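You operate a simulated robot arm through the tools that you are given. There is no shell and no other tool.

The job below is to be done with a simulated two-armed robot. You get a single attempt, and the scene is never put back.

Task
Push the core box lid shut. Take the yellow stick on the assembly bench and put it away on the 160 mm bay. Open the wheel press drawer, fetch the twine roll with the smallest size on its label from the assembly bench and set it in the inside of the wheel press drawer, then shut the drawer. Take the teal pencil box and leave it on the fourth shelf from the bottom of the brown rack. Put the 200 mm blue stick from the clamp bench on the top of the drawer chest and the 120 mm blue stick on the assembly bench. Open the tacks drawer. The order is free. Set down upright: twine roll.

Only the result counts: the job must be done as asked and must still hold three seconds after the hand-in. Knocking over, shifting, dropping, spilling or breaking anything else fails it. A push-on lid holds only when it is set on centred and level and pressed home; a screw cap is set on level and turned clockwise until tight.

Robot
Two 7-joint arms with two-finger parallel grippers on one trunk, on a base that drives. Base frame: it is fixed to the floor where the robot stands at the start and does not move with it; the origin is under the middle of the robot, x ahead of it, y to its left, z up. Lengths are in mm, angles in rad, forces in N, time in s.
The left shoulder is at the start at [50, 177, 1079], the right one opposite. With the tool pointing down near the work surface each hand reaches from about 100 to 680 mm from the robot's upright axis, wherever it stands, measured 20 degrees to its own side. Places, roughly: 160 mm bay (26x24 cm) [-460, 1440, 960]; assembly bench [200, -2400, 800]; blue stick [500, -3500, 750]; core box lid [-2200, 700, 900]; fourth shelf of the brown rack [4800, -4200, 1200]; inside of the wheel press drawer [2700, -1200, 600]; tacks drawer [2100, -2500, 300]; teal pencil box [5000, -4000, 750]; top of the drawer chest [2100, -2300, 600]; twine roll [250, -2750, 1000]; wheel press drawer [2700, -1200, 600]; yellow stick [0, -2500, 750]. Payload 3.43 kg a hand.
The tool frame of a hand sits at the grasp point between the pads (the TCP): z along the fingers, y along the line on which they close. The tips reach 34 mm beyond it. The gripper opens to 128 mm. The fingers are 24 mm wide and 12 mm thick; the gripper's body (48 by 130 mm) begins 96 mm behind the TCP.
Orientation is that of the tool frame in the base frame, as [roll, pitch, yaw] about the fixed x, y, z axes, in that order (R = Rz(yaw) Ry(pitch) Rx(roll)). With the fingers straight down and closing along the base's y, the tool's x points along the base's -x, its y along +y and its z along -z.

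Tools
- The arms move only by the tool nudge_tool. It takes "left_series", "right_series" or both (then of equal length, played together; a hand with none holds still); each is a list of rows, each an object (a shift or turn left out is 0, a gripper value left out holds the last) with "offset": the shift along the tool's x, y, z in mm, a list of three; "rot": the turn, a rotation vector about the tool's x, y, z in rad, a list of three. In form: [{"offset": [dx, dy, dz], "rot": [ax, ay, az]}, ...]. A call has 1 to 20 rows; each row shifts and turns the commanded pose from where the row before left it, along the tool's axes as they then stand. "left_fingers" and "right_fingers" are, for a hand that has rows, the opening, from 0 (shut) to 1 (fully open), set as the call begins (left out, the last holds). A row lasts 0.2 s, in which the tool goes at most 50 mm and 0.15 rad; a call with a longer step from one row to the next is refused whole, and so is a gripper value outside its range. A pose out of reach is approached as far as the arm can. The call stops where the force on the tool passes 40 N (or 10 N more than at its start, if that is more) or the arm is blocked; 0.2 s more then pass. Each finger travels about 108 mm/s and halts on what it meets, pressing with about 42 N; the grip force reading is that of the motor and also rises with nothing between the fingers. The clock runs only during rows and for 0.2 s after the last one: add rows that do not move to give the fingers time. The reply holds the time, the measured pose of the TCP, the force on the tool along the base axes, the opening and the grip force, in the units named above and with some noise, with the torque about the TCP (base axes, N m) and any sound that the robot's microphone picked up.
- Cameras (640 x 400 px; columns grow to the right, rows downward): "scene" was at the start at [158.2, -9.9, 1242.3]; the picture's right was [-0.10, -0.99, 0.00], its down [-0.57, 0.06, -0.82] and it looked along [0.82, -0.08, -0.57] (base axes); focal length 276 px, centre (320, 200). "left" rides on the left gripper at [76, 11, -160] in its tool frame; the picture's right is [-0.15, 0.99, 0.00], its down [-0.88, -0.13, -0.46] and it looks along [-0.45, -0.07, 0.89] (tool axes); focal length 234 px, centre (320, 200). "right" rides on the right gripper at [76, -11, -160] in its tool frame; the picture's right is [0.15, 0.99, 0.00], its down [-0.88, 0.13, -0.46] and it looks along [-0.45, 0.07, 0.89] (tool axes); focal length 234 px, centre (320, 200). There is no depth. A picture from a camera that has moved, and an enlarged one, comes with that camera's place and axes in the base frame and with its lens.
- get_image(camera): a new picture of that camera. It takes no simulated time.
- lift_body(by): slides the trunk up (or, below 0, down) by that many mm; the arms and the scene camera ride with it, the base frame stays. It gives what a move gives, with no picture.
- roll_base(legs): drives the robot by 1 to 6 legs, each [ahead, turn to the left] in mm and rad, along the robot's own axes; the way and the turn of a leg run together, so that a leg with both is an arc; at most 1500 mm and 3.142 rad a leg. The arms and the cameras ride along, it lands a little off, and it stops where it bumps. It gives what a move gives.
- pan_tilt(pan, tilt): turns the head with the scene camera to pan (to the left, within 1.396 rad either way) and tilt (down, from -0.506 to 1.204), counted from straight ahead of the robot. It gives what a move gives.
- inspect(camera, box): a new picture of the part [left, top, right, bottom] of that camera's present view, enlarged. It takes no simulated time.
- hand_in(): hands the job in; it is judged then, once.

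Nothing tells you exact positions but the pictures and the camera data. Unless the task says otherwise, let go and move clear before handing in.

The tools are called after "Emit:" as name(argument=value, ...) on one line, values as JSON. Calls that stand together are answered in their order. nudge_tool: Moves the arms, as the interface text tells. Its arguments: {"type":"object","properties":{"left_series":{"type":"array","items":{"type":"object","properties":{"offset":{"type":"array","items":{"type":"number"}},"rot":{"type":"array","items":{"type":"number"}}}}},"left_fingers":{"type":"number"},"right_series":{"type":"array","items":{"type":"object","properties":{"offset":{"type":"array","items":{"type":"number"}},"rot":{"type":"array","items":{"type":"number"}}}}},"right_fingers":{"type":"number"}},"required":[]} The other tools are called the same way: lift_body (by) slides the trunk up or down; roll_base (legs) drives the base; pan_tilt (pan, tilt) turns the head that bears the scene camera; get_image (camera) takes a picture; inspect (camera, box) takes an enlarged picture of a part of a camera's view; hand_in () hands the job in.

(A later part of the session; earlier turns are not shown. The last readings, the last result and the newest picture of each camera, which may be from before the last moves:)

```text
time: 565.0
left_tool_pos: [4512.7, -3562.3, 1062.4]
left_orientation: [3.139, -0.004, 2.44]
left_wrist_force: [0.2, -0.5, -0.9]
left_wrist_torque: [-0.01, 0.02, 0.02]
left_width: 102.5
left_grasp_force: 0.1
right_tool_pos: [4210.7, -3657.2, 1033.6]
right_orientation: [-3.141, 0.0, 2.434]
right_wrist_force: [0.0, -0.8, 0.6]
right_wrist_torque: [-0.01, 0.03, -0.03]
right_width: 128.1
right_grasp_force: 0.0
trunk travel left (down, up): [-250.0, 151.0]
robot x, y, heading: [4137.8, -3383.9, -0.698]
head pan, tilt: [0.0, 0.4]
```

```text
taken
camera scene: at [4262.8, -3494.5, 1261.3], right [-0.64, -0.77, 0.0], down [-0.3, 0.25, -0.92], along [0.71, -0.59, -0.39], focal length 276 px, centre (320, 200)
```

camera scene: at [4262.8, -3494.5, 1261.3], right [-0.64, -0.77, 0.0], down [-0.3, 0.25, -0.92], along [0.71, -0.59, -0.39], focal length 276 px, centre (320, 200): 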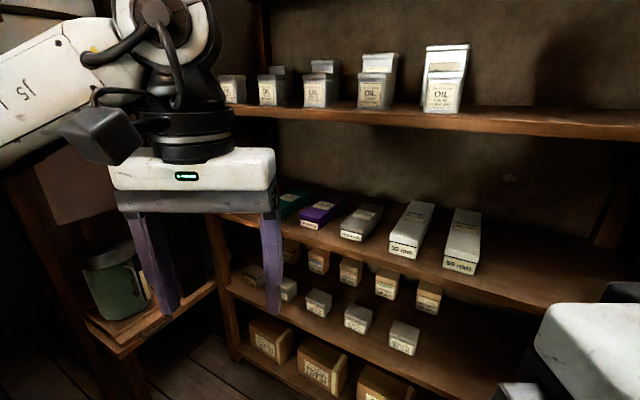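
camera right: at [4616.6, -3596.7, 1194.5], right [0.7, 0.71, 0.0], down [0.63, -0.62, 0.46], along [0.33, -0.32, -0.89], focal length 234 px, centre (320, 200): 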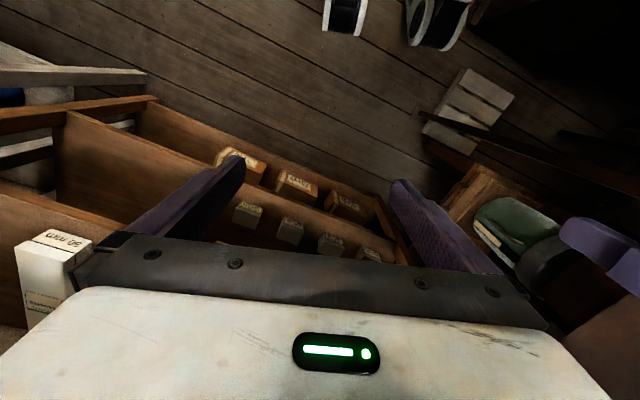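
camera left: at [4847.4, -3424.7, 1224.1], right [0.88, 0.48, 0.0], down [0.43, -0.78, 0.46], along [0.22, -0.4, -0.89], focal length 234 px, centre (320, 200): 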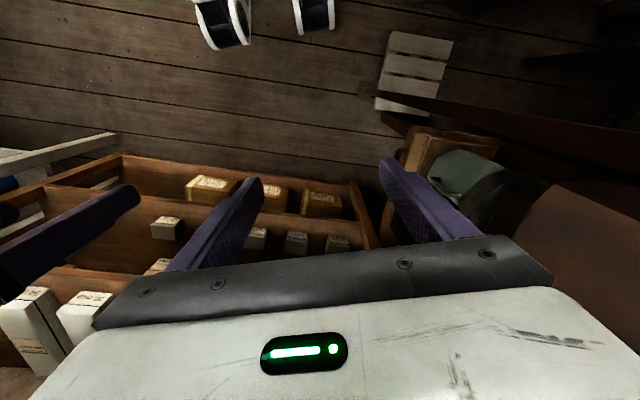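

I'm lined up obliquely to the rack. I advance 380 mm and look again.

Emit:
roll_base(legs=[[380, 0]])

Emit:
pan_tilt(pan=0.2, tilt=0.55)

Emit:
get_image(camera="scene")

Emit:
get_image(camera="left")

```text
time: 567.0
left_tool_pos: [4741.2, -3752.7, 1063.9]
left_orientation: [-3.14, 0.001, 2.437]
left_wrist_force: [-0.4, -0.5, 0.7]
left_wrist_torque: [-0.05, -0.01, 0.0]
left_width: 102.3
left_grasp_force: 0.1
right_tool_pos: [4441.5, -3848.5, 1034.1]
right_orientation: [-3.141, -0.01, 2.423]
right_wrist_force: [0.2, 0.7, -0.2]
right_wrist_torque: [0.0, -0.06, -0.03]
right_width: 128.0
right_grasp_force: 0.1
trunk travel left (down, up): [-250.0, 151.0]
robot x, y, heading: [4370.1, -3579.3, -0.707]
head pan, tilt: [0.0, 0.4]
stopped in leg 1: the robot was blocked; the commanded pose is now the measured one
```

```text
time: 567.7
left_tool_pos: [4741.2, -3753.0, 1064.0]
left_orientation: [-3.139, 0.003, 2.438]
left_wrist_force: [-0.2, -0.7, 1.3]
left_wrist_torque: [0.03, 0.03, 0.01]
left_width: 102.5
left_grasp_force: 0.1
right_tool_pos: [4441.9, -3848.9, 1033.1]
right_orientation: [-3.139, -0.006, 2.42]
right_wrist_force: [0.4, 0.5, -0.6]
right_wrist_torque: [-0.03, 0.01, -0.04]
right_width: 127.9
right_grasp_force: 0.1
trunk travel left (down, up): [-250.0, 151.0]
robot x, y, heading: [4370.3, -3585.3, -0.705]
head pan, tilt: [0.201, 0.55]
```

```text
taken
camera scene: at [4501.0, -3665.1, 1248.4], right [-0.48, -0.88, 0.01], down [-0.45, 0.25, -0.86], along [0.75, -0.42, -0.52], focal length 276 px, centre (320, 200)
```

scene: 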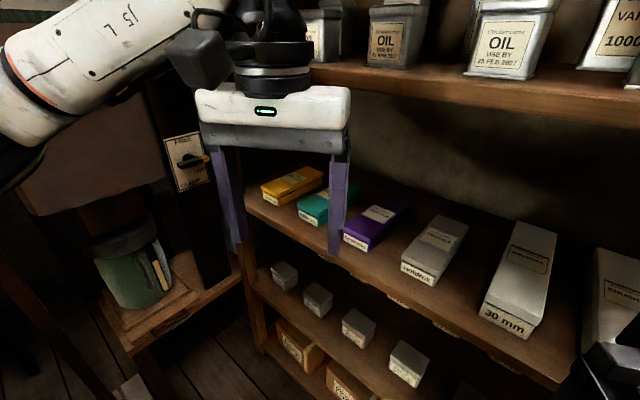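

```text
taken
camera left: at [4692.0, -3695.8, 1223.2], right [0.75, 0.66, 0.0], down [0.59, -0.67, 0.46], along [0.3, -0.35, -0.89], focal length 234 px, centre (320, 200)
```

left: 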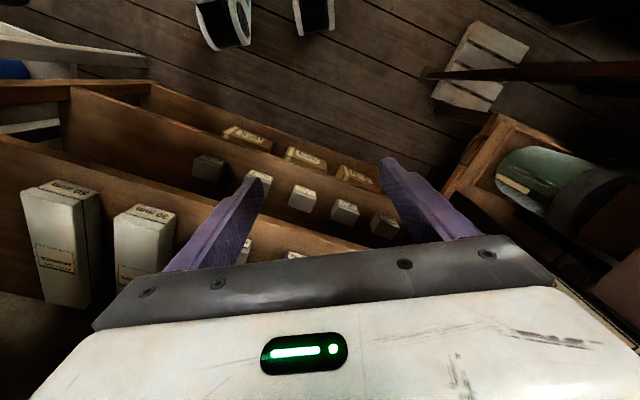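

Blocked again, and this time it's the right arm that seems to touch something. I look to the right.

Emit:
pan_tilt(pan=-1.0, tilt=0.5)

Emit:
get_image(camera="scene")

Emit:
get_image(camera="right")

```text
time: 569.1
left_tool_pos: [4742.0, -3753.0, 1064.1]
left_orientation: [-3.14, 0.003, 2.437]
left_wrist_force: [-0.1, -0.3, 1.1]
left_wrist_torque: [0.0, 0.01, 0.02]
left_width: 102.4
left_grasp_force: 0.1
right_tool_pos: [4439.8, -3848.9, 1034.1]
right_orientation: [-3.14, -0.008, 2.42]
right_wrist_force: [-0.3, -0.1, 0.4]
right_wrist_torque: [0.01, 0.01, 0.0]
right_width: 128.0
right_grasp_force: 0.2
trunk travel left (down, up): [-250.0, 151.0]
robot x, y, heading: [4369.8, -3580.4, -0.708]
head pan, tilt: [-1.0, 0.499]
```

```text
taken
camera scene: at [4409.8, -3711.9, 1253.2], right [-0.99, 0.13, 0.0], down [0.07, 0.47, -0.88], along [-0.11, -0.87, -0.47], focal length 276 px, centre (320, 200)
```

scene: 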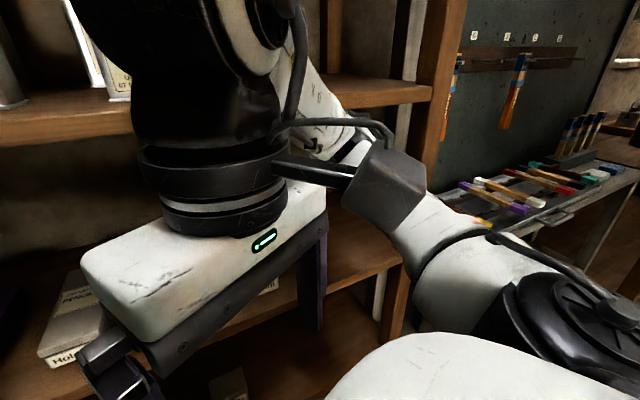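

```text
taken
camera right: at [4377.8, -3807.3, 1195.0], right [0.54, 0.84, 0.0], down [0.75, -0.48, 0.45], along [0.38, -0.24, -0.89], focal length 234 px, centre (320, 200)
```

right: 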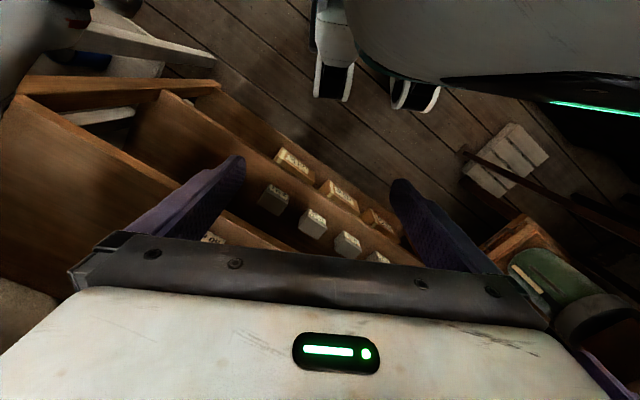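

My right elbow pokes into the rack when the hand is retracted like that. I back off, put the right hand forward again, and approach straight with the trunk lowered so the elbows fit between shelves.

Emit:
roll_base(legs=[[-310, 0]])

Emit:
nudge_tool(right_series=[{"offset": [-42, 0, 0]}, {"offset": [-42, 0, 0]}, {"offset": [-42, 0, 0]}, {"offset": [-30, 0, 0]}, {}])

Emit:
pan_tilt(pan=0.0, tilt=0.35)

Emit:
get_image(camera="scene")

```text
time: 571.2
left_tool_pos: [4507.3, -3557.5, 1061.6]
left_orientation: [3.141, -0.006, 2.438]
left_wrist_force: [-0.8, 0.2, 0.3]
left_wrist_torque: [-0.01, -0.01, -0.01]
left_width: 102.4
left_grasp_force: 0.1
right_tool_pos: [4205.2, -3652.3, 1033.3]
right_orientation: [3.139, -0.014, 2.422]
right_wrist_force: [0.0, 0.1, -0.2]
right_wrist_torque: [-0.03, -0.02, 0.01]
right_width: 128.1
right_grasp_force: 0.0
trunk travel left (down, up): [-250.0, 151.0]
robot x, y, heading: [4136.0, -3379.7, -0.706]
head pan, tilt: [-1.0, 0.499]
```

```text
time: 572.4
left_tool_pos: [4507.2, -3556.9, 1061.0]
left_orientation: [3.139, -0.005, 2.439]
left_wrist_force: [-0.6, 1.1, 0.0]
left_wrist_torque: [-0.02, 0.0, 0.0]
left_width: 102.2
left_grasp_force: 0.0
right_tool_pos: [4324.2, -3755.2, 1030.8]
right_orientation: [3.138, -0.014, 2.421]
right_wrist_force: [-0.3, 0.3, 0.1]
right_wrist_torque: [-0.01, 0.0, 0.01]
right_width: 128.1
right_grasp_force: 0.0
trunk travel left (down, up): [-250.0, 151.0]
robot x, y, heading: [4134.4, -3384.7, -0.704]
head pan, tilt: [-1.0, 0.499]
```

```text
time: 573.7
left_tool_pos: [4507.3, -3558.3, 1061.1]
left_orientation: [3.141, -0.004, 2.438]
left_wrist_force: [-0.3, 0.0, 0.4]
left_wrist_torque: [-0.01, -0.02, 0.01]
left_width: 102.3
left_grasp_force: 0.0
right_tool_pos: [4324.1, -3755.2, 1030.5]
right_orientation: [3.138, -0.014, 2.422]
right_wrist_force: [0.7, -0.6, 0.1]
right_wrist_torque: [0.01, -0.02, 0.03]
right_width: 128.1
right_grasp_force: 0.0
trunk travel left (down, up): [-250.0, 151.0]
robot x, y, heading: [4138.4, -3381.8, -0.703]
head pan, tilt: [0.0, 0.351]
```

```text
taken
camera scene: at [4258.7, -3488.3, 1265.8], right [-0.65, -0.76, 0.0], down [-0.26, 0.22, -0.94], along [0.72, -0.61, -0.34], focal length 276 px, centre (320, 200)
```

scene: 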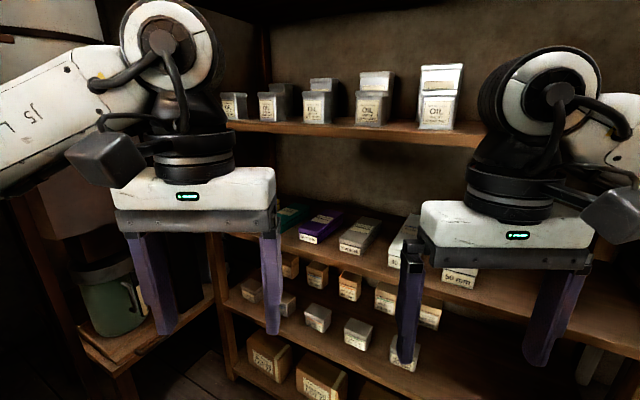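

Nothing on the rack was disturbed. I now shift left at a safe distance and turn to face the rack squarely.

Emit:
roll_base(legs=[[0, 0.723], [327, 0], [0, -1.241]])

Emit:
lift_body(by=-140)

Emit:
pan_tilt(pan=0.3, tilt=0.3)

Emit:
get_image(camera="scene")

```text
time: 580.8
left_tool_pos: [4699.2, -3712.4, 1061.2]
left_orientation: [3.139, -0.006, 1.925]
left_wrist_force: [0.8, -0.2, 0.7]
left_wrist_torque: [-0.02, -0.03, -0.01]
left_width: 102.3
left_grasp_force: 0.1
right_tool_pos: [4441.8, -3794.7, 1030.2]
right_orientation: [3.138, -0.013, 1.91]
right_wrist_force: [0.6, 0.5, -0.1]
right_wrist_torque: [0.02, -0.02, 0.01]
right_width: 128.0
right_grasp_force: 0.1
trunk travel left (down, up): [-250.0, 151.0]
robot x, y, heading: [4464.3, -3377.9, -1.217]
head pan, tilt: [0.0, 0.351]
```

```text
time: 582.5
left_tool_pos: [4698.4, -3712.4, 921.9]
left_orientation: [3.138, -0.005, 1.926]
left_wrist_force: [-0.5, 0.3, -0.6]
left_wrist_torque: [0.0, 0.01, -0.01]
left_width: 102.3
left_grasp_force: 0.1
right_tool_pos: [4442.7, -3795.4, 890.2]
right_orientation: [3.137, -0.014, 1.91]
right_wrist_force: [-0.3, -0.4, -0.1]
right_wrist_torque: [-0.01, -0.02, -0.01]
right_width: 128.0
right_grasp_force: 0.1
trunk travel left (down, up): [-110.0, 291.0]
robot x, y, heading: [4456.7, -3376.7, -1.22]
head pan, tilt: [0.0, 0.351]
```

```text
time: 583.3
left_tool_pos: [4698.4, -3712.3, 921.5]
left_orientation: [3.14, -0.005, 1.926]
left_wrist_force: [0.2, 0.0, 0.4]
left_wrist_torque: [0.02, 0.0, -0.01]
left_width: 102.3
left_grasp_force: 0.0
right_tool_pos: [4442.4, -3794.5, 891.0]
right_orientation: [3.138, -0.014, 1.909]
right_wrist_force: [-0.1, -1.2, 0.0]
right_wrist_torque: [-0.01, 0.0, 0.0]
right_width: 127.9
right_grasp_force: 0.0
trunk travel left (down, up): [-110.0, 291.0]
robot x, y, heading: [4462.3, -3377.4, -1.218]
head pan, tilt: [0.3, 0.3]
```

```text
taken
camera scene: at [4541.6, -3516.8, 1130.5], right [-0.79, -0.61, 0.0], down [-0.18, 0.23, -0.96], along [0.58, -0.76, -0.3], focal length 276 px, centre (320, 200)
```

scene: 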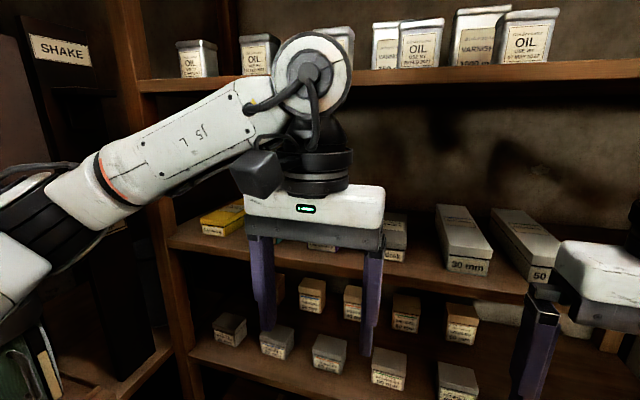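

Squarely in front now. The left gripper hides the teal box, so I raise it for a clear view and measure with two trunk heights.

Emit:
nudge_tool(left_series=[{"offset": [20, -20, -45]}, {"offset": [20, -20, -40]}, {"offset": [0, -20, -45]}, {"offset": [0, -20, -40]}, {}], left_fingers=0.8)

Emit:
get_image(camera="scene")

Emit:
inspect(camera="scene", box=[180, 180, 400, 290])

```text
refused: row 1 steps farther than a row can; nothing moved
```

```text
taken
camera scene: at [4541.6, -3516.8, 1130.5], right [-0.79, -0.61, 0.0], down [-0.18, 0.23, -0.96], along [0.58, -0.76, -0.3], focal length 276 px, centre (320, 200)
```

scene: 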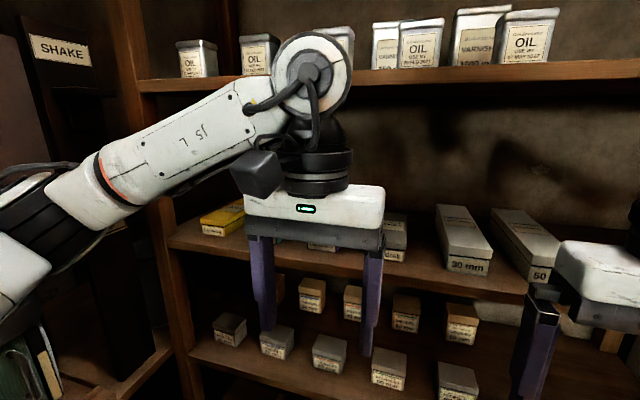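

```text
2.91 times, centred on (290, 235) of scene
camera zoom: at [4541.6, -3516.8, 1130.5], right [-0.79, -0.61, 0.0], down [-0.18, 0.23, -0.96], along [0.58, -0.76, -0.3], focal length 802 px, centre (407, 98)
```

zoom: 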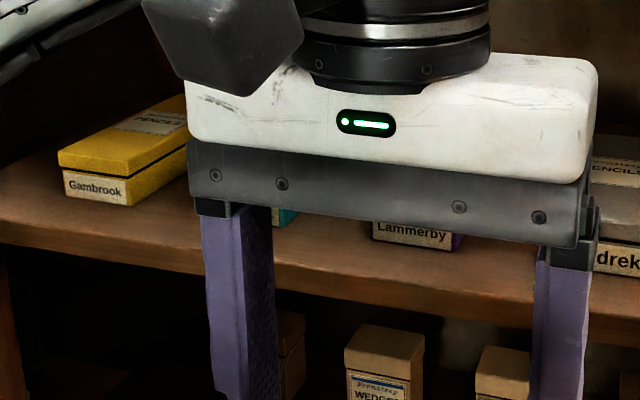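

Emit:
nudge_tool(left_series=[{"offset": [15, -15, -42]}, {"offset": [15, -15, -42]}, {"offset": [0, -15, -42]}, {"offset": [0, -15, -42]}, {}], left_fingers=0.8)

Emit:
get_image(camera="scene")

Emit:
inspect(camera="scene", box=[180, 170, 400, 280])

```text
time: 584.5
left_tool_pos: [4631.8, -3705.3, 1090.5]
left_orientation: [3.139, -0.007, 1.923]
left_wrist_force: [0.2, -0.1, -0.1]
left_wrist_torque: [0.01, -0.04, -0.01]
left_width: 102.4
left_grasp_force: 0.1
right_tool_pos: [4443.1, -3794.9, 891.9]
right_orientation: [3.137, -0.013, 1.909]
right_wrist_force: [0.3, -0.4, -0.3]
right_wrist_torque: [0.03, 0.0, 0.03]
right_width: 127.9
right_grasp_force: 0.1
trunk travel left (down, up): [-110.0, 291.0]
robot x, y, heading: [4460.3, -3375.9, -1.213]
head pan, tilt: [0.3, 0.3]
```

```text
taken
camera scene: at [4541.6, -3516.7, 1130.5], right [-0.79, -0.61, 0.0], down [-0.18, 0.23, -0.96], along [0.58, -0.76, -0.3], focal length 276 px, centre (320, 200)
```

scene: 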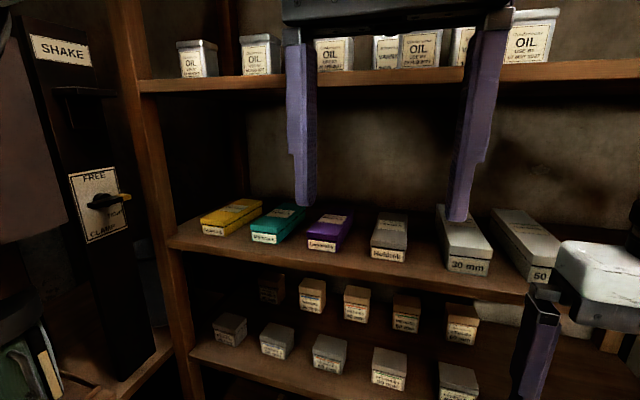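

```text
2.91 times, centred on (290, 225) of scene
camera zoom: at [4541.6, -3516.7, 1130.5], right [-0.79, -0.61, 0.0], down [-0.18, 0.23, -0.96], along [0.58, -0.76, -0.3], focal length 802 px, centre (407, 127)
```

zoom: 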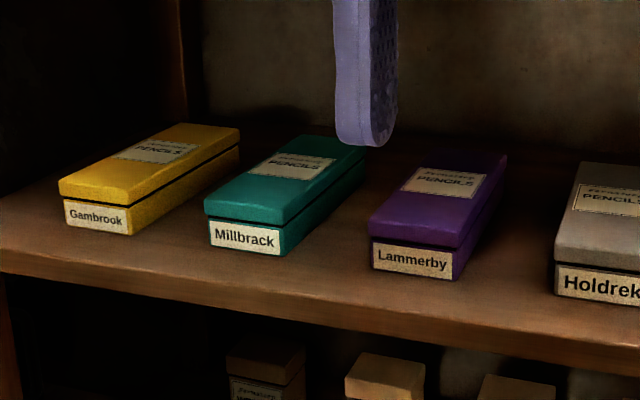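

Now the teal "Millbrack" pencil box is clear: about 73 × 43 × 195 mm. I take a second view from a higher trunk position to fix its height.

Emit:
lift_body(by=120)

Emit:
inspect(camera="scene", box=[180, 200, 400, 310])

```text
time: 586.0
left_tool_pos: [4632.3, -3705.0, 1209.9]
left_orientation: [3.141, -0.004, 1.925]
left_wrist_force: [-0.7, -0.5, -0.7]
left_wrist_torque: [0.03, -0.02, -0.01]
left_width: 102.3
left_grasp_force: 0.1
right_tool_pos: [4442.9, -3793.7, 1010.4]
right_orientation: [3.137, -0.013, 1.909]
right_wrist_force: [-0.3, 0.1, 0.4]
right_wrist_torque: [0.06, 0.02, 0.01]
right_width: 127.8
right_grasp_force: 0.0
trunk travel left (down, up): [-230.0, 171.0]
robot x, y, heading: [4459.9, -3375.8, -1.216]
head pan, tilt: [0.3, 0.3]
```

```text
2.91 times, centred on (290, 255) of scene
camera zoom: at [4541.7, -3516.9, 1250.5], right [-0.79, -0.61, 0.0], down [-0.18, 0.23, -0.96], along [0.58, -0.76, -0.3], focal length 802 px, centre (407, 40)
```

zoom: 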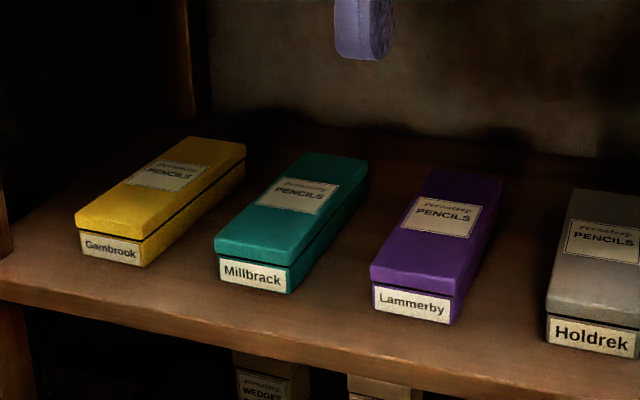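

Box location fixed: centre around u=3378, n=-5497 (room axes), z 828–865, with good gaps to its neighbours. I lower the trunk, tilt the left hand forward and drive closer.

Emit:
lift_body(by=-120)

Emit:
nudge_tool(left_series=[{"rot": [0, -0.148, 0]}, {"rot": [0, -0.148, 0]}, {"rot": [0, -0.148, 0]}, {"rot": [0, -0.148, 0]}, {"offset": [22.6, 20, 33]}, {"offset": [22.6, 20, 33]}, {"offset": [22.6, 20, 33]}, {"offset": [22.6, 20, 33]}, {"offset": [10, 20, 14]}, {}], left_fingers=0.75)

Emit:
roll_base(legs=[[150, -0.004]])

Emit:
get_image(camera="scene")

```text
time: 587.5
left_tool_pos: [4631.7, -3704.4, 1090.2]
left_orientation: [3.14, -0.005, 1.924]
left_wrist_force: [0.2, 0.6, 0.0]
left_wrist_torque: [0.04, 0.02, -0.01]
left_width: 102.3
left_grasp_force: 0.0
right_tool_pos: [4442.7, -3794.8, 891.8]
right_orientation: [3.137, -0.014, 1.91]
right_wrist_force: [-0.6, -0.2, 0.1]
right_wrist_torque: [0.01, 0.0, 0.0]
right_width: 128.0
right_grasp_force: 0.0
trunk travel left (down, up): [-110.0, 291.0]
robot x, y, heading: [4458.7, -3372.9, -1.215]
head pan, tilt: [0.3, 0.3]
```

```text
time: 589.7
left_tool_pos: [4725.9, -3666.6, 911.8]
left_orientation: [3.14, 0.586, 1.923]
left_wrist_force: [-0.5, -0.1, -0.1]
left_wrist_torque: [0.01, 0.01, 0.04]
left_width: 95.8
left_grasp_force: 0.0
right_tool_pos: [4443.1, -3795.0, 891.6]
right_orientation: [3.137, -0.015, 1.908]
right_wrist_force: [-0.7, 0.0, -0.2]
right_wrist_torque: [-0.03, 0.05, 0.02]
right_width: 127.8
right_grasp_force: 0.0
trunk travel left (down, up): [-110.0, 291.0]
robot x, y, heading: [4458.5, -3378.4, -1.215]
head pan, tilt: [0.3, 0.3]
```

```text
time: 591.1
left_tool_pos: [4775.6, -3808.3, 912.5]
left_orientation: [3.138, 0.585, 1.92]
left_wrist_force: [0.5, -0.8, -1.0]
left_wrist_torque: [0.02, -0.05, -0.04]
left_width: 96.1
left_grasp_force: 0.1
right_tool_pos: [4491.3, -3935.2, 891.0]
right_orientation: [3.137, -0.014, 1.903]
right_wrist_force: [0.3, 0.0, -0.7]
right_wrist_torque: [0.0, 0.03, -0.01]
right_width: 127.8
right_grasp_force: 0.0
trunk travel left (down, up): [-110.0, 291.0]
robot x, y, heading: [4511.3, -3514.2, -1.22]
head pan, tilt: [0.3, 0.3]
```

```text
taken
camera scene: at [4592.4, -3657.5, 1130.5], right [-0.8, -0.6, 0.0], down [-0.18, 0.24, -0.96], along [0.58, -0.76, -0.3], focal length 276 px, centre (320, 200)
```

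scene: 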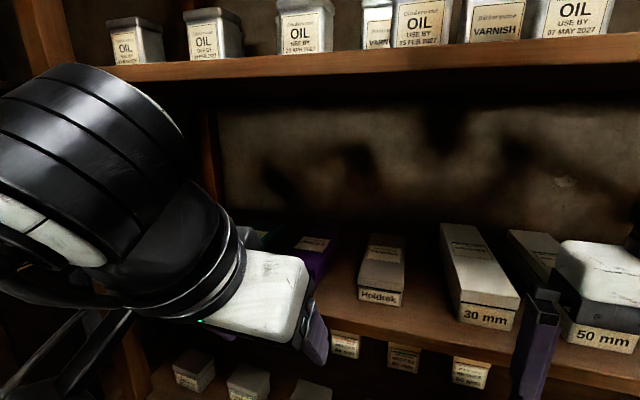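

Emit:
roll_base(legs=[[70, 0]])

Emit:
pan_tilt(pan=0.9, tilt=0.4)

Emit:
get_image(camera="scene")

Emit:
get_image(camera="left")

```text
time: 592.1
left_tool_pos: [4799.2, -3875.1, 912.5]
left_orientation: [3.139, 0.586, 1.917]
left_wrist_force: [-0.1, -0.4, 0.0]
left_wrist_torque: [-0.02, -0.03, 0.02]
left_width: 96.1
left_grasp_force: 0.0
right_tool_pos: [4515.7, -4000.4, 891.3]
right_orientation: [3.137, -0.015, 1.904]
right_wrist_force: [1.1, -0.2, 0.2]
right_wrist_torque: [-0.02, 0.01, -0.01]
right_width: 127.9
right_grasp_force: 0.1
trunk travel left (down, up): [-110.0, 291.0]
robot x, y, heading: [4535.1, -3582.5, -1.227]
head pan, tilt: [0.3, 0.3]
```

```text
time: 593.1
left_tool_pos: [4799.4, -3874.5, 911.6]
left_orientation: [3.136, 0.587, 1.919]
left_wrist_force: [-0.2, 0.0, 0.3]
left_wrist_torque: [-0.02, 0.01, 0.02]
left_width: 96.0
left_grasp_force: 0.1
right_tool_pos: [4515.0, -4000.4, 890.7]
right_orientation: [3.138, -0.014, 1.903]
right_wrist_force: [-1.1, -0.1, -0.1]
right_wrist_torque: [-0.03, 0.0, -0.03]
right_width: 128.0
right_grasp_force: 0.0
trunk travel left (down, up): [-110.0, 291.0]
robot x, y, heading: [4534.1, -3585.0, -1.221]
head pan, tilt: [0.901, 0.4]
```

```text
taken
camera scene: at [4647.6, -3677.8, 1121.3], right [-0.32, -0.95, 0.0], down [-0.37, 0.12, -0.92], along [0.87, -0.29, -0.39], focal length 276 px, centre (320, 200)
```

scene: 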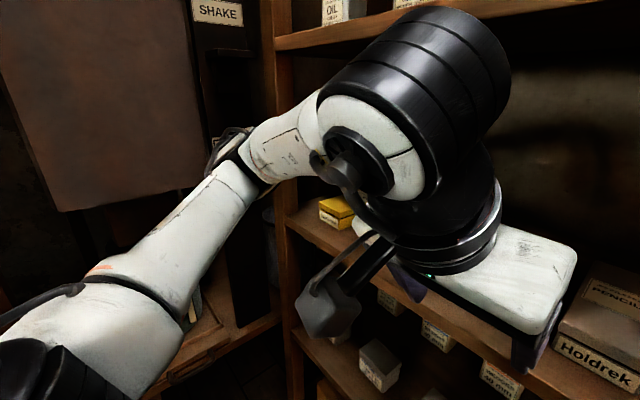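

```text
taken
camera left: at [4758.7, -3729.0, 1003.4], right [0.97, 0.22, 0.08], down [0.04, -0.5, 0.87], along [0.24, -0.84, -0.49], focal length 234 px, centre (320, 200)
```

left: 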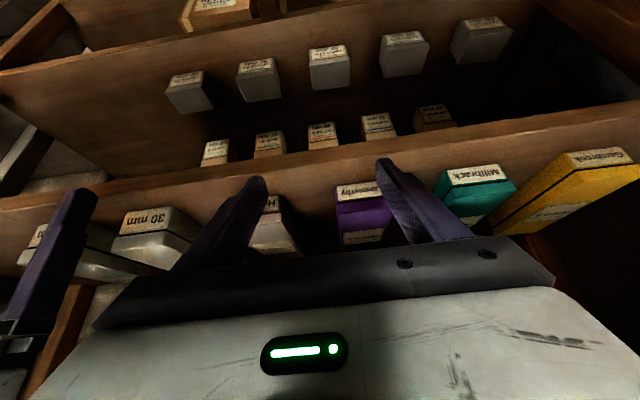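

The elbow has clearance. I move the left hand sideways (left) in front of the teal box and check.

Emit:
nudge_tool(left_series=[{"offset": [0, 48, 0]}, {"offset": [0, 48, 0]}, {"offset": [0, 48, 0]}, {"offset": [0, 46, 0]}, {}])

Emit:
get_image(camera="left")

Emit:
get_image(camera="scene")

```text
time: 594.3
left_tool_pos: [4977.8, -3811.1, 912.9]
left_orientation: [3.138, 0.586, 1.919]
left_wrist_force: [0.3, 0.1, 0.0]
left_wrist_torque: [-0.02, 0.05, 0.04]
left_width: 96.0
left_grasp_force: 0.0
right_tool_pos: [4515.7, -4001.2, 890.6]
right_orientation: [3.138, -0.014, 1.906]
right_wrist_force: [-0.7, 0.2, 0.1]
right_wrist_torque: [-0.01, -0.04, -0.01]
right_width: 128.1
right_grasp_force: 0.1
trunk travel left (down, up): [-110.0, 291.0]
robot x, y, heading: [4537.5, -3581.4, -1.224]
head pan, tilt: [0.901, 0.4]
```

```text
taken
camera left: at [4937.3, -3665.0, 1004.4], right [0.97, 0.22, 0.08], down [0.04, -0.5, 0.87], along [0.24, -0.84, -0.49], focal length 234 px, centre (320, 200)
```

left: 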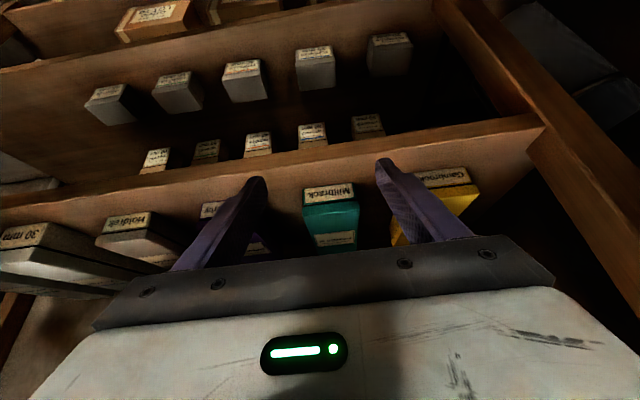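

```text
taken
camera scene: at [4647.7, -3677.6, 1121.3], right [-0.32, -0.95, 0.0], down [-0.37, 0.12, -0.92], along [0.87, -0.29, -0.39], focal length 276 px, centre (320, 200)
```

scene: 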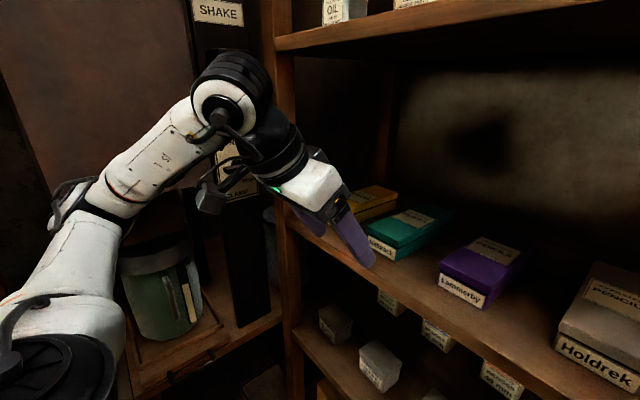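

The teal box is centred between the fingers. I lower the hand to just above shelf level and slide forward with the fingers on both sides of the box.

Emit:
nudge_tool(left_series=[{"offset": [22.7, 2, 34.2]}, {"offset": [-33.3, 0, 22.1]}, {"offset": [-33.3, 0, 22.1]}, {}])

Emit:
get_image(camera="left")

Emit:
get_image(camera="scene")

```text
time: 595.3
left_tool_pos: [5007.9, -3884.8, 872.5]
left_orientation: [3.139, 0.587, 1.918]
left_wrist_force: [0.1, 0.5, 0.1]
left_wrist_torque: [-0.01, 0.04, 0.02]
left_width: 96.2
left_grasp_force: 0.0
right_tool_pos: [4515.1, -4000.2, 890.3]
right_orientation: [3.139, -0.014, 1.904]
right_wrist_force: [0.3, -1.0, -0.4]
right_wrist_torque: [0.05, -0.02, -0.01]
right_width: 128.1
right_grasp_force: 0.1
trunk travel left (down, up): [-110.0, 291.0]
robot x, y, heading: [4533.2, -3581.7, -1.22]
head pan, tilt: [0.901, 0.4]
```

```text
taken
camera left: at [4967.4, -3739.3, 962.7], right [0.97, 0.22, 0.08], down [0.04, -0.5, 0.87], along [0.24, -0.84, -0.49], focal length 234 px, centre (320, 200)
```

left: 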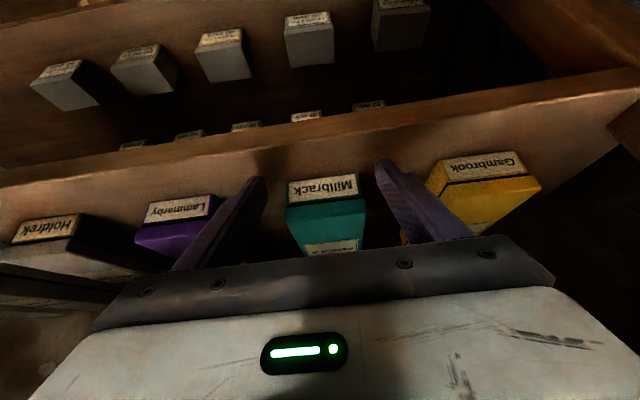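

```text
taken
camera scene: at [4647.7, -3677.8, 1121.2], right [-0.32, -0.95, 0.0], down [-0.37, 0.12, -0.92], along [0.87, -0.29, -0.39], focal length 276 px, centre (320, 200)
```

scene: 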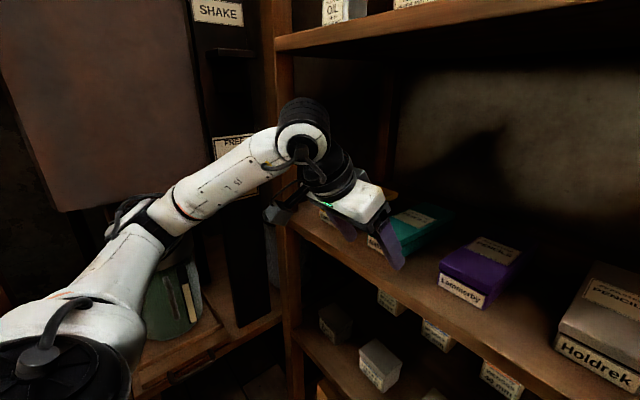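

Emit:
nudge_tool(left_series=[{"offset": [-33.3, 0, 22.1]}, {"offset": [-33.3, 0, 22.1]}, {}])

Emit:
get_image(camera="left")

Emit:
get_image(camera="scene")

```text
time: 596.1
left_tool_pos: [5034.9, -3959.2, 870.4]
left_orientation: [3.136, 0.586, 1.92]
left_wrist_force: [-0.4, -0.9, -0.8]
left_wrist_torque: [0.01, 0.03, -0.01]
left_width: 96.0
left_grasp_force: 0.0
right_tool_pos: [4515.0, -4000.4, 891.5]
right_orientation: [3.136, -0.015, 1.903]
right_wrist_force: [-0.1, -0.4, -0.5]
right_wrist_torque: [0.0, -0.04, -0.01]
right_width: 128.2
right_grasp_force: 0.0
trunk travel left (down, up): [-110.0, 291.0]
robot x, y, heading: [4533.6, -3582.5, -1.22]
head pan, tilt: [0.901, 0.4]
```

```text
taken
camera left: at [4994.8, -3814.2, 961.7], right [0.97, 0.22, 0.08], down [0.04, -0.5, 0.87], along [0.24, -0.84, -0.49], focal length 234 px, centre (320, 200)
```

left: 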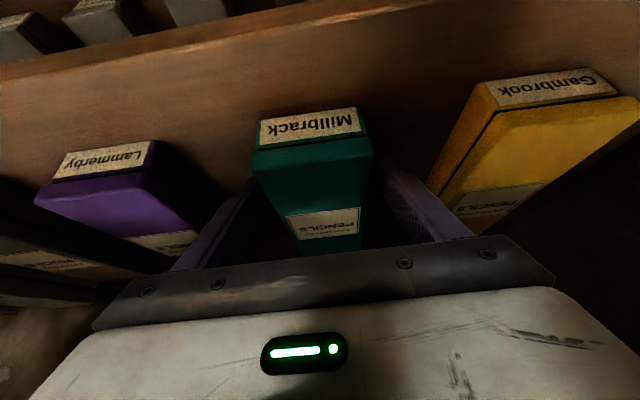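

```text
taken
camera scene: at [4647.6, -3677.8, 1121.2], right [-0.32, -0.95, 0.0], down [-0.37, 0.12, -0.92], along [0.87, -0.29, -0.39], focal length 276 px, centre (320, 200)
```

scene: 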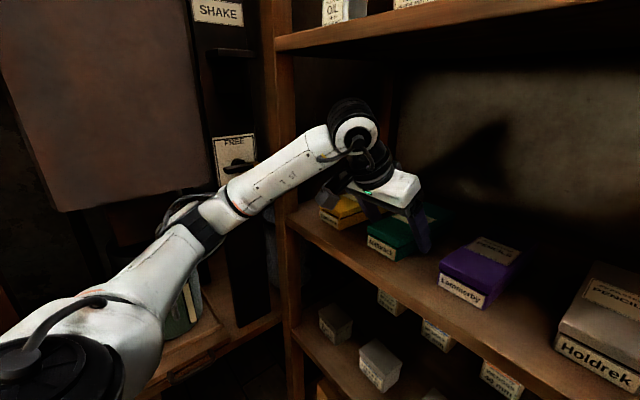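

Emit:
nudge_tool(left_series=[{"offset": [-16.6, 0, 11]}, {"offset": [-16.6, 0, 11]}, {}])

Emit:
get_image(camera="left")

Emit:
inspect(camera="scene", box=[300, 90, 540, 300])

```text
time: 596.9
left_tool_pos: [5049.0, -3996.9, 870.5]
left_orientation: [3.138, 0.586, 1.92]
left_wrist_force: [1.1, 0.8, -0.5]
left_wrist_torque: [0.01, 0.02, 0.02]
left_width: 96.2
left_grasp_force: 0.1
right_tool_pos: [4515.7, -3999.8, 890.6]
right_orientation: [3.139, -0.012, 1.904]
right_wrist_force: [-0.2, -0.7, 0.2]
right_wrist_torque: [-0.03, 0.02, 0.0]
right_width: 128.1
right_grasp_force: 0.0
trunk travel left (down, up): [-110.0, 291.0]
robot x, y, heading: [4535.9, -3579.8, -1.221]
head pan, tilt: [0.901, 0.4]
```

```text
taken
camera left: at [5008.0, -3851.4, 962.5], right [0.97, 0.22, 0.08], down [0.04, -0.5, 0.87], along [0.24, -0.84, -0.49], focal length 234 px, centre (320, 200)
```

left: 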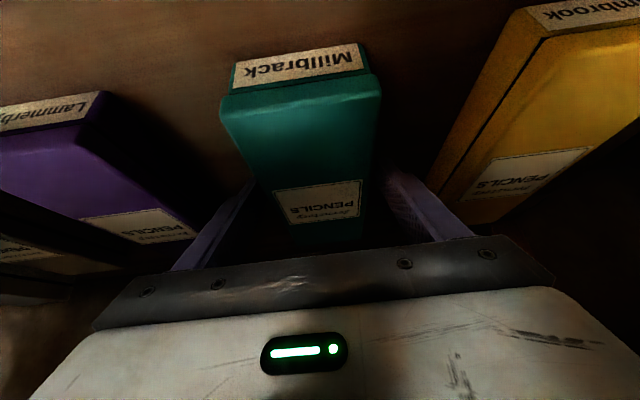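

```text
1.90 times, centred on (420, 195) of scene
camera zoom: at [4647.6, -3677.7, 1121.3], right [-0.32, -0.95, 0.0], down [-0.37, 0.12, -0.92], along [0.87, -0.29, -0.39], focal length 525 px, centre (130, 210)
```

zoom: 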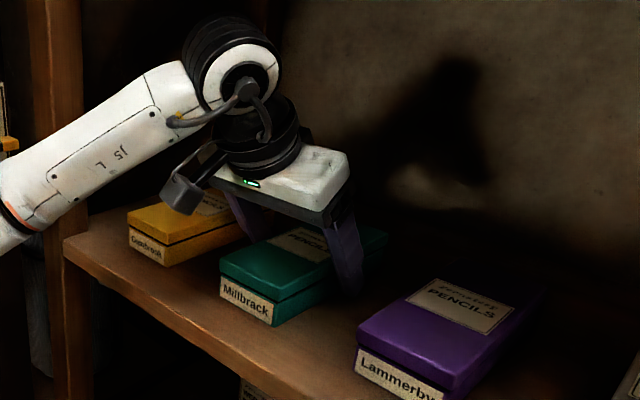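

The fingers straddle the box near its middle. I close on it.

Emit:
nudge_tool(left_series=[{"offset": [1.7, 0, 2.5]}, {}, {}, {}, {}], left_fingers=0.3)

Emit:
get_image(camera="left")

```text
time: 598.1
left_tool_pos: [5049.2, -3995.4, 871.0]
left_orientation: [3.138, 0.591, 1.92]
left_wrist_force: [4.3, -1.0, 13.6]
left_wrist_torque: [0.09, 0.46, -0.16]
left_width: 74.6
left_grasp_force: 41.9
right_tool_pos: [4514.9, -4000.3, 891.5]
right_orientation: [3.137, -0.015, 1.904]
right_wrist_force: [0.3, -0.5, -0.4]
right_wrist_torque: [0.0, 0.01, 0.01]
right_width: 127.9
right_grasp_force: 0.1
trunk travel left (down, up): [-110.0, 291.0]
robot x, y, heading: [4533.9, -3582.4, -1.219]
head pan, tilt: [0.901, 0.4]
```

```text
taken
camera left: at [5007.5, -3850.7, 961.0], right [0.97, 0.23, 0.08], down [0.04, -0.49, 0.87], along [0.24, -0.84, -0.49], focal length 234 px, centre (320, 200)
```

left: 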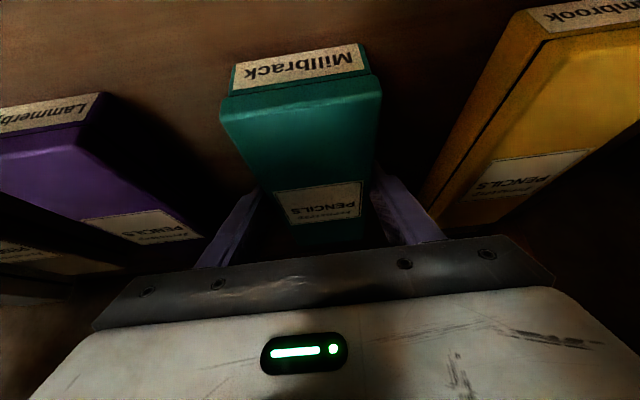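

Gripped (74.6 mm). I lift it 15 mm and check it is held level.

Emit:
nudge_tool(left_series=[{"offset": [-4.4, 0, -6.7]}, {"offset": [-5.5, 0, -8.3]}, {}])

Emit:
inspect(camera="scene", box=[300, 90, 540, 300])

```text
time: 598.9
left_tool_pos: [5048.5, -3997.7, 885.5]
left_orientation: [3.14, 0.584, 1.917]
left_wrist_force: [0.3, 0.2, -1.8]
left_wrist_torque: [0.0, 0.02, 0.04]
left_width: 74.6
left_grasp_force: 42.1
right_tool_pos: [4516.3, -4002.0, 891.5]
right_orientation: [3.139, -0.013, 1.905]
right_wrist_force: [-0.4, 0.5, -0.4]
right_wrist_torque: [0.0, 0.01, -0.02]
right_width: 128.0
right_grasp_force: 0.1
trunk travel left (down, up): [-110.0, 291.0]
robot x, y, heading: [4533.7, -3583.8, -1.221]
head pan, tilt: [0.901, 0.4]
```

```text
1.90 times, centred on (420, 195) of scene
camera zoom: at [4647.7, -3677.8, 1121.2], right [-0.32, -0.95, 0.0], down [-0.37, 0.12, -0.92], along [0.87, -0.29, -0.39], focal length 525 px, centre (130, 210)
```

zoom: 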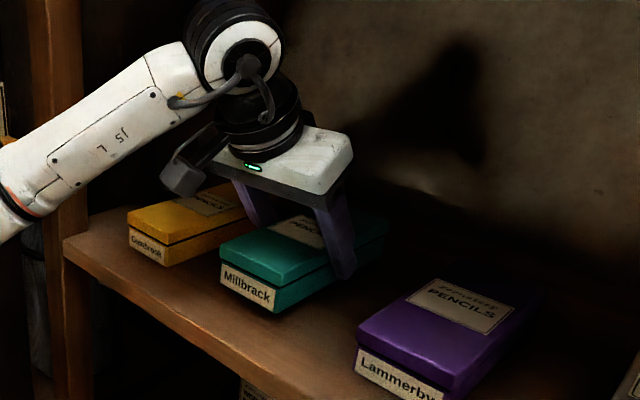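

It's lifted level. I back the base straight out.

Emit:
roll_base(legs=[[-270, 0]])

Emit:
pan_tilt(pan=0.3, tilt=0.3)

Emit:
get_image(camera="scene")

Emit:
get_image(camera="left")

```text
time: 600.8
left_tool_pos: [4956.0, -3744.3, 886.6]
left_orientation: [3.14, 0.585, 1.918]
left_wrist_force: [0.3, 0.0, -1.9]
left_wrist_torque: [0.02, 0.02, 0.0]
left_width: 74.6
left_grasp_force: 41.6
right_tool_pos: [4424.4, -3748.5, 890.8]
right_orientation: [3.138, -0.013, 1.905]
right_wrist_force: [0.3, 0.3, 0.9]
right_wrist_torque: [0.01, 0.0, 0.01]
right_width: 127.9
right_grasp_force: 0.1
trunk travel left (down, up): [-110.0, 291.0]
robot x, y, heading: [4444.1, -3327.1, -1.219]
head pan, tilt: [0.901, 0.4]
```

```text
time: 601.8
left_tool_pos: [4956.0, -3743.6, 886.1]
left_orientation: [3.138, 0.586, 1.917]
left_wrist_force: [-0.1, -0.6, -2.1]
left_wrist_torque: [0.04, 0.02, 0.01]
left_width: 74.4
left_grasp_force: 42.0
right_tool_pos: [4424.5, -3749.5, 891.0]
right_orientation: [3.139, -0.013, 1.906]
right_wrist_force: [-0.2, -0.3, -0.9]
right_wrist_torque: [-0.01, -0.01, 0.01]
right_width: 128.0
right_grasp_force: 0.2
trunk travel left (down, up): [-110.0, 291.0]
robot x, y, heading: [4444.0, -3332.1, -1.219]
head pan, tilt: [0.3, 0.3]
```

```text
taken
camera scene: at [4524.7, -3470.9, 1130.5], right [-0.8, -0.61, 0.0], down [-0.18, 0.24, -0.96], along [0.58, -0.76, -0.3], focal length 276 px, centre (320, 200)
```

scene: 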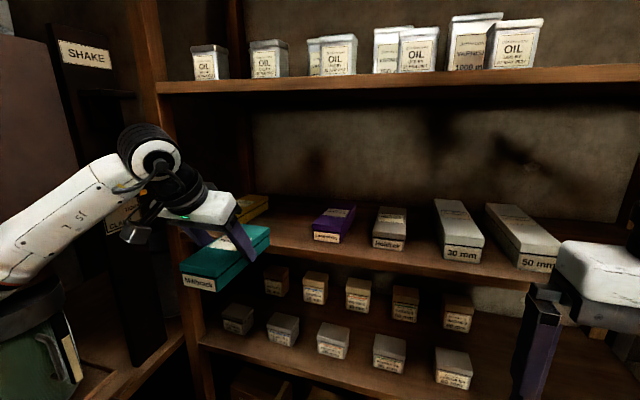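

```text
taken
camera left: at [4916.1, -3599.0, 977.5], right [0.97, 0.22, 0.08], down [0.04, -0.5, 0.87], along [0.24, -0.84, -0.49], focal length 234 px, centre (320, 200)
```

left: 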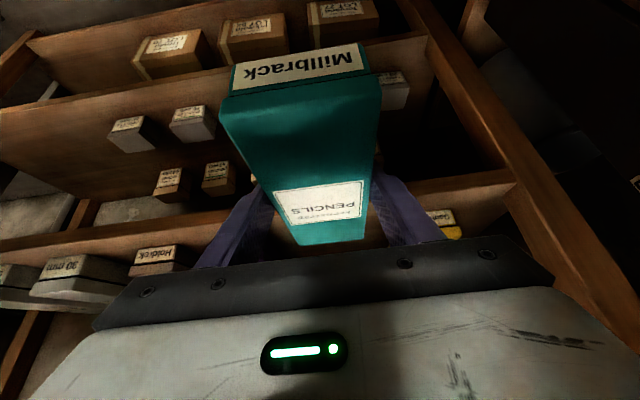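

The box is out and clear. I bring the left hand inward, raise the trunk and look at the fourth shelf's right part for a free spot.

Emit:
nudge_tool(left_series=[{"offset": [0, -45, 0]}, {"offset": [0, -45, 0]}, {"offset": [0, -45, 0]}, {"offset": [0, -45, 0]}, {}])

Emit:
lift_body(by=280)

Emit:
pan_tilt(pan=-0.3, tilt=0.3)

Emit:
get_image(camera="scene")

```text
time: 603.0
left_tool_pos: [4788.2, -3806.2, 886.4]
left_orientation: [3.137, 0.587, 1.92]
left_wrist_force: [-0.7, -0.2, -1.7]
left_wrist_torque: [0.04, 0.01, 0.01]
left_width: 74.7
left_grasp_force: 42.1
right_tool_pos: [4424.1, -3749.6, 891.2]
right_orientation: [3.137, -0.014, 1.904]
right_wrist_force: [-0.8, 0.1, -0.1]
right_wrist_torque: [-0.02, 0.0, 0.05]
right_width: 128.2
right_grasp_force: 0.0
trunk travel left (down, up): [-110.0, 291.0]
robot x, y, heading: [4441.6, -3331.7, -1.218]
head pan, tilt: [0.3, 0.3]
```

```text
time: 605.8
left_tool_pos: [4787.8, -3806.4, 1166.4]
left_orientation: [3.138, 0.588, 1.917]
left_wrist_force: [0.2, 1.0, -1.5]
left_wrist_torque: [0.03, -0.02, 0.01]
left_width: 74.4
left_grasp_force: 42.2
right_tool_pos: [4424.7, -3748.8, 1172.1]
right_orientation: [3.139, -0.014, 1.905]
right_wrist_force: [0.4, -0.2, 1.2]
right_wrist_torque: [-0.01, -0.01, 0.01]
right_width: 128.3
right_grasp_force: 0.1
trunk travel left (down, up): [-390.0, 11.0]
robot x, y, heading: [4444.6, -3331.5, -1.224]
head pan, tilt: [0.3, 0.3]
```

```text
time: 606.8
left_tool_pos: [4788.2, -3805.0, 1167.0]
left_orientation: [3.139, 0.587, 1.917]
left_wrist_force: [0.2, -1.3, -1.1]
left_wrist_torque: [0.03, 0.0, -0.01]
left_width: 74.6
left_grasp_force: 41.8
right_tool_pos: [4423.7, -3748.7, 1170.6]
right_orientation: [3.138, -0.015, 1.903]
right_wrist_force: [-1.1, -0.8, -0.1]
right_wrist_torque: [0.0, -0.01, 0.01]
right_width: 127.8
right_grasp_force: 0.1
trunk travel left (down, up): [-390.0, 11.0]
robot x, y, heading: [4443.4, -3329.1, -1.224]
head pan, tilt: [-0.3, 0.3]
```

```text
taken
camera scene: at [4472.8, -3489.9, 1410.5], right [-1.0, -0.05, 0.0], down [-0.01, 0.3, -0.96], along [0.05, -0.95, -0.3], focal length 276 px, centre (320, 200)
```

scene: 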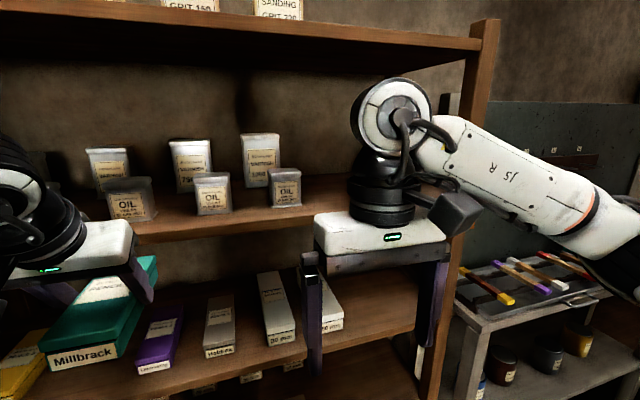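

The right part of shelf 4 (right of the tins) is free. I retract the left hand, shift the robot to the right and face the rack again.

Emit:
nudge_tool(left_series=[{"offset": [33.3, 0, -22.1]}, {"offset": [33.3, 0, -22.1]}, {"offset": [33.3, 0, -22.1]}, {"offset": [33.3, 0, -22.1]}, {}])

Emit:
roll_base(legs=[[0, -1.571], [490, 0], [0, 1.571]])

Emit:
pan_tilt(pan=0.0, tilt=0.2)

Emit:
get_image(camera="scene")

```text
time: 608.0
left_tool_pos: [4734.5, -3654.8, 1166.1]
left_orientation: [3.138, 0.587, 1.917]
left_wrist_force: [-0.2, 0.3, -2.4]
left_wrist_torque: [0.01, 0.0, -0.01]
left_width: 74.5
left_grasp_force: 41.9
right_tool_pos: [4425.0, -3749.5, 1170.5]
right_orientation: [3.137, -0.015, 1.905]
right_wrist_force: [0.2, 0.0, -0.4]
right_wrist_torque: [0.0, 0.01, 0.0]
right_width: 128.1
right_grasp_force: 0.0
trunk travel left (down, up): [-390.0, 11.0]
robot x, y, heading: [4444.9, -3328.7, -1.223]
head pan, tilt: [-0.3, 0.3]
```

```text
time: 618.6
left_tool_pos: [4270.9, -3819.9, 1165.1]
left_orientation: [3.139, 0.586, 1.913]
left_wrist_force: [0.1, 0.1, -2.0]
left_wrist_torque: [0.01, 0.03, 0.01]
left_width: 74.7
left_grasp_force: 42.0
right_tool_pos: [3960.5, -3910.9, 1171.5]
right_orientation: [3.139, -0.013, 1.895]
right_wrist_force: [-0.5, 0.4, -0.1]
right_wrist_torque: [-0.04, 0.02, 0.03]
right_width: 128.1
right_grasp_force: 0.1
trunk travel left (down, up): [-390.0, 11.0]
robot x, y, heading: [3982.7, -3491.0, -1.233]
head pan, tilt: [-0.3, 0.3]
```

```text
time: 619.4
left_tool_pos: [4271.4, -3819.4, 1165.2]
left_orientation: [3.137, 0.587, 1.911]
left_wrist_force: [-1.0, -0.2, -2.1]
left_wrist_torque: [0.03, 0.02, 0.0]
left_width: 74.4
left_grasp_force: 42.2
right_tool_pos: [3962.0, -3910.2, 1171.6]
right_orientation: [3.139, -0.014, 1.897]
right_wrist_force: [0.8, 0.2, -0.3]
right_wrist_torque: [0.02, -0.04, 0.0]
right_width: 127.9
right_grasp_force: 0.1
trunk travel left (down, up): [-390.0, 11.0]
robot x, y, heading: [3981.8, -3494.4, -1.229]
head pan, tilt: [0.0, 0.201]
```

```text
taken
camera scene: at [4039.0, -3646.4, 1419.8], right [-0.94, -0.33, 0.0], down [-0.07, 0.19, -0.98], along [0.33, -0.92, -0.2], focal length 276 px, centre (320, 200)
```

scene: 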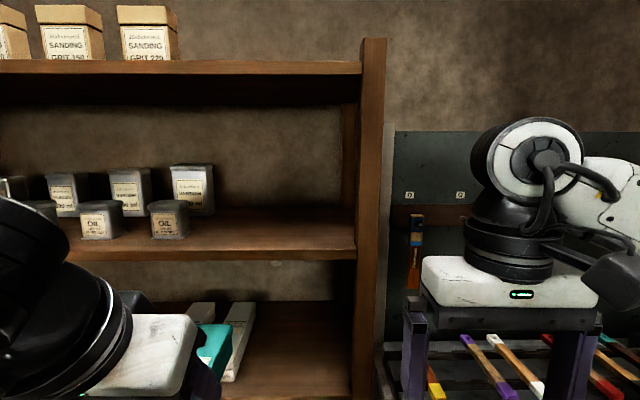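

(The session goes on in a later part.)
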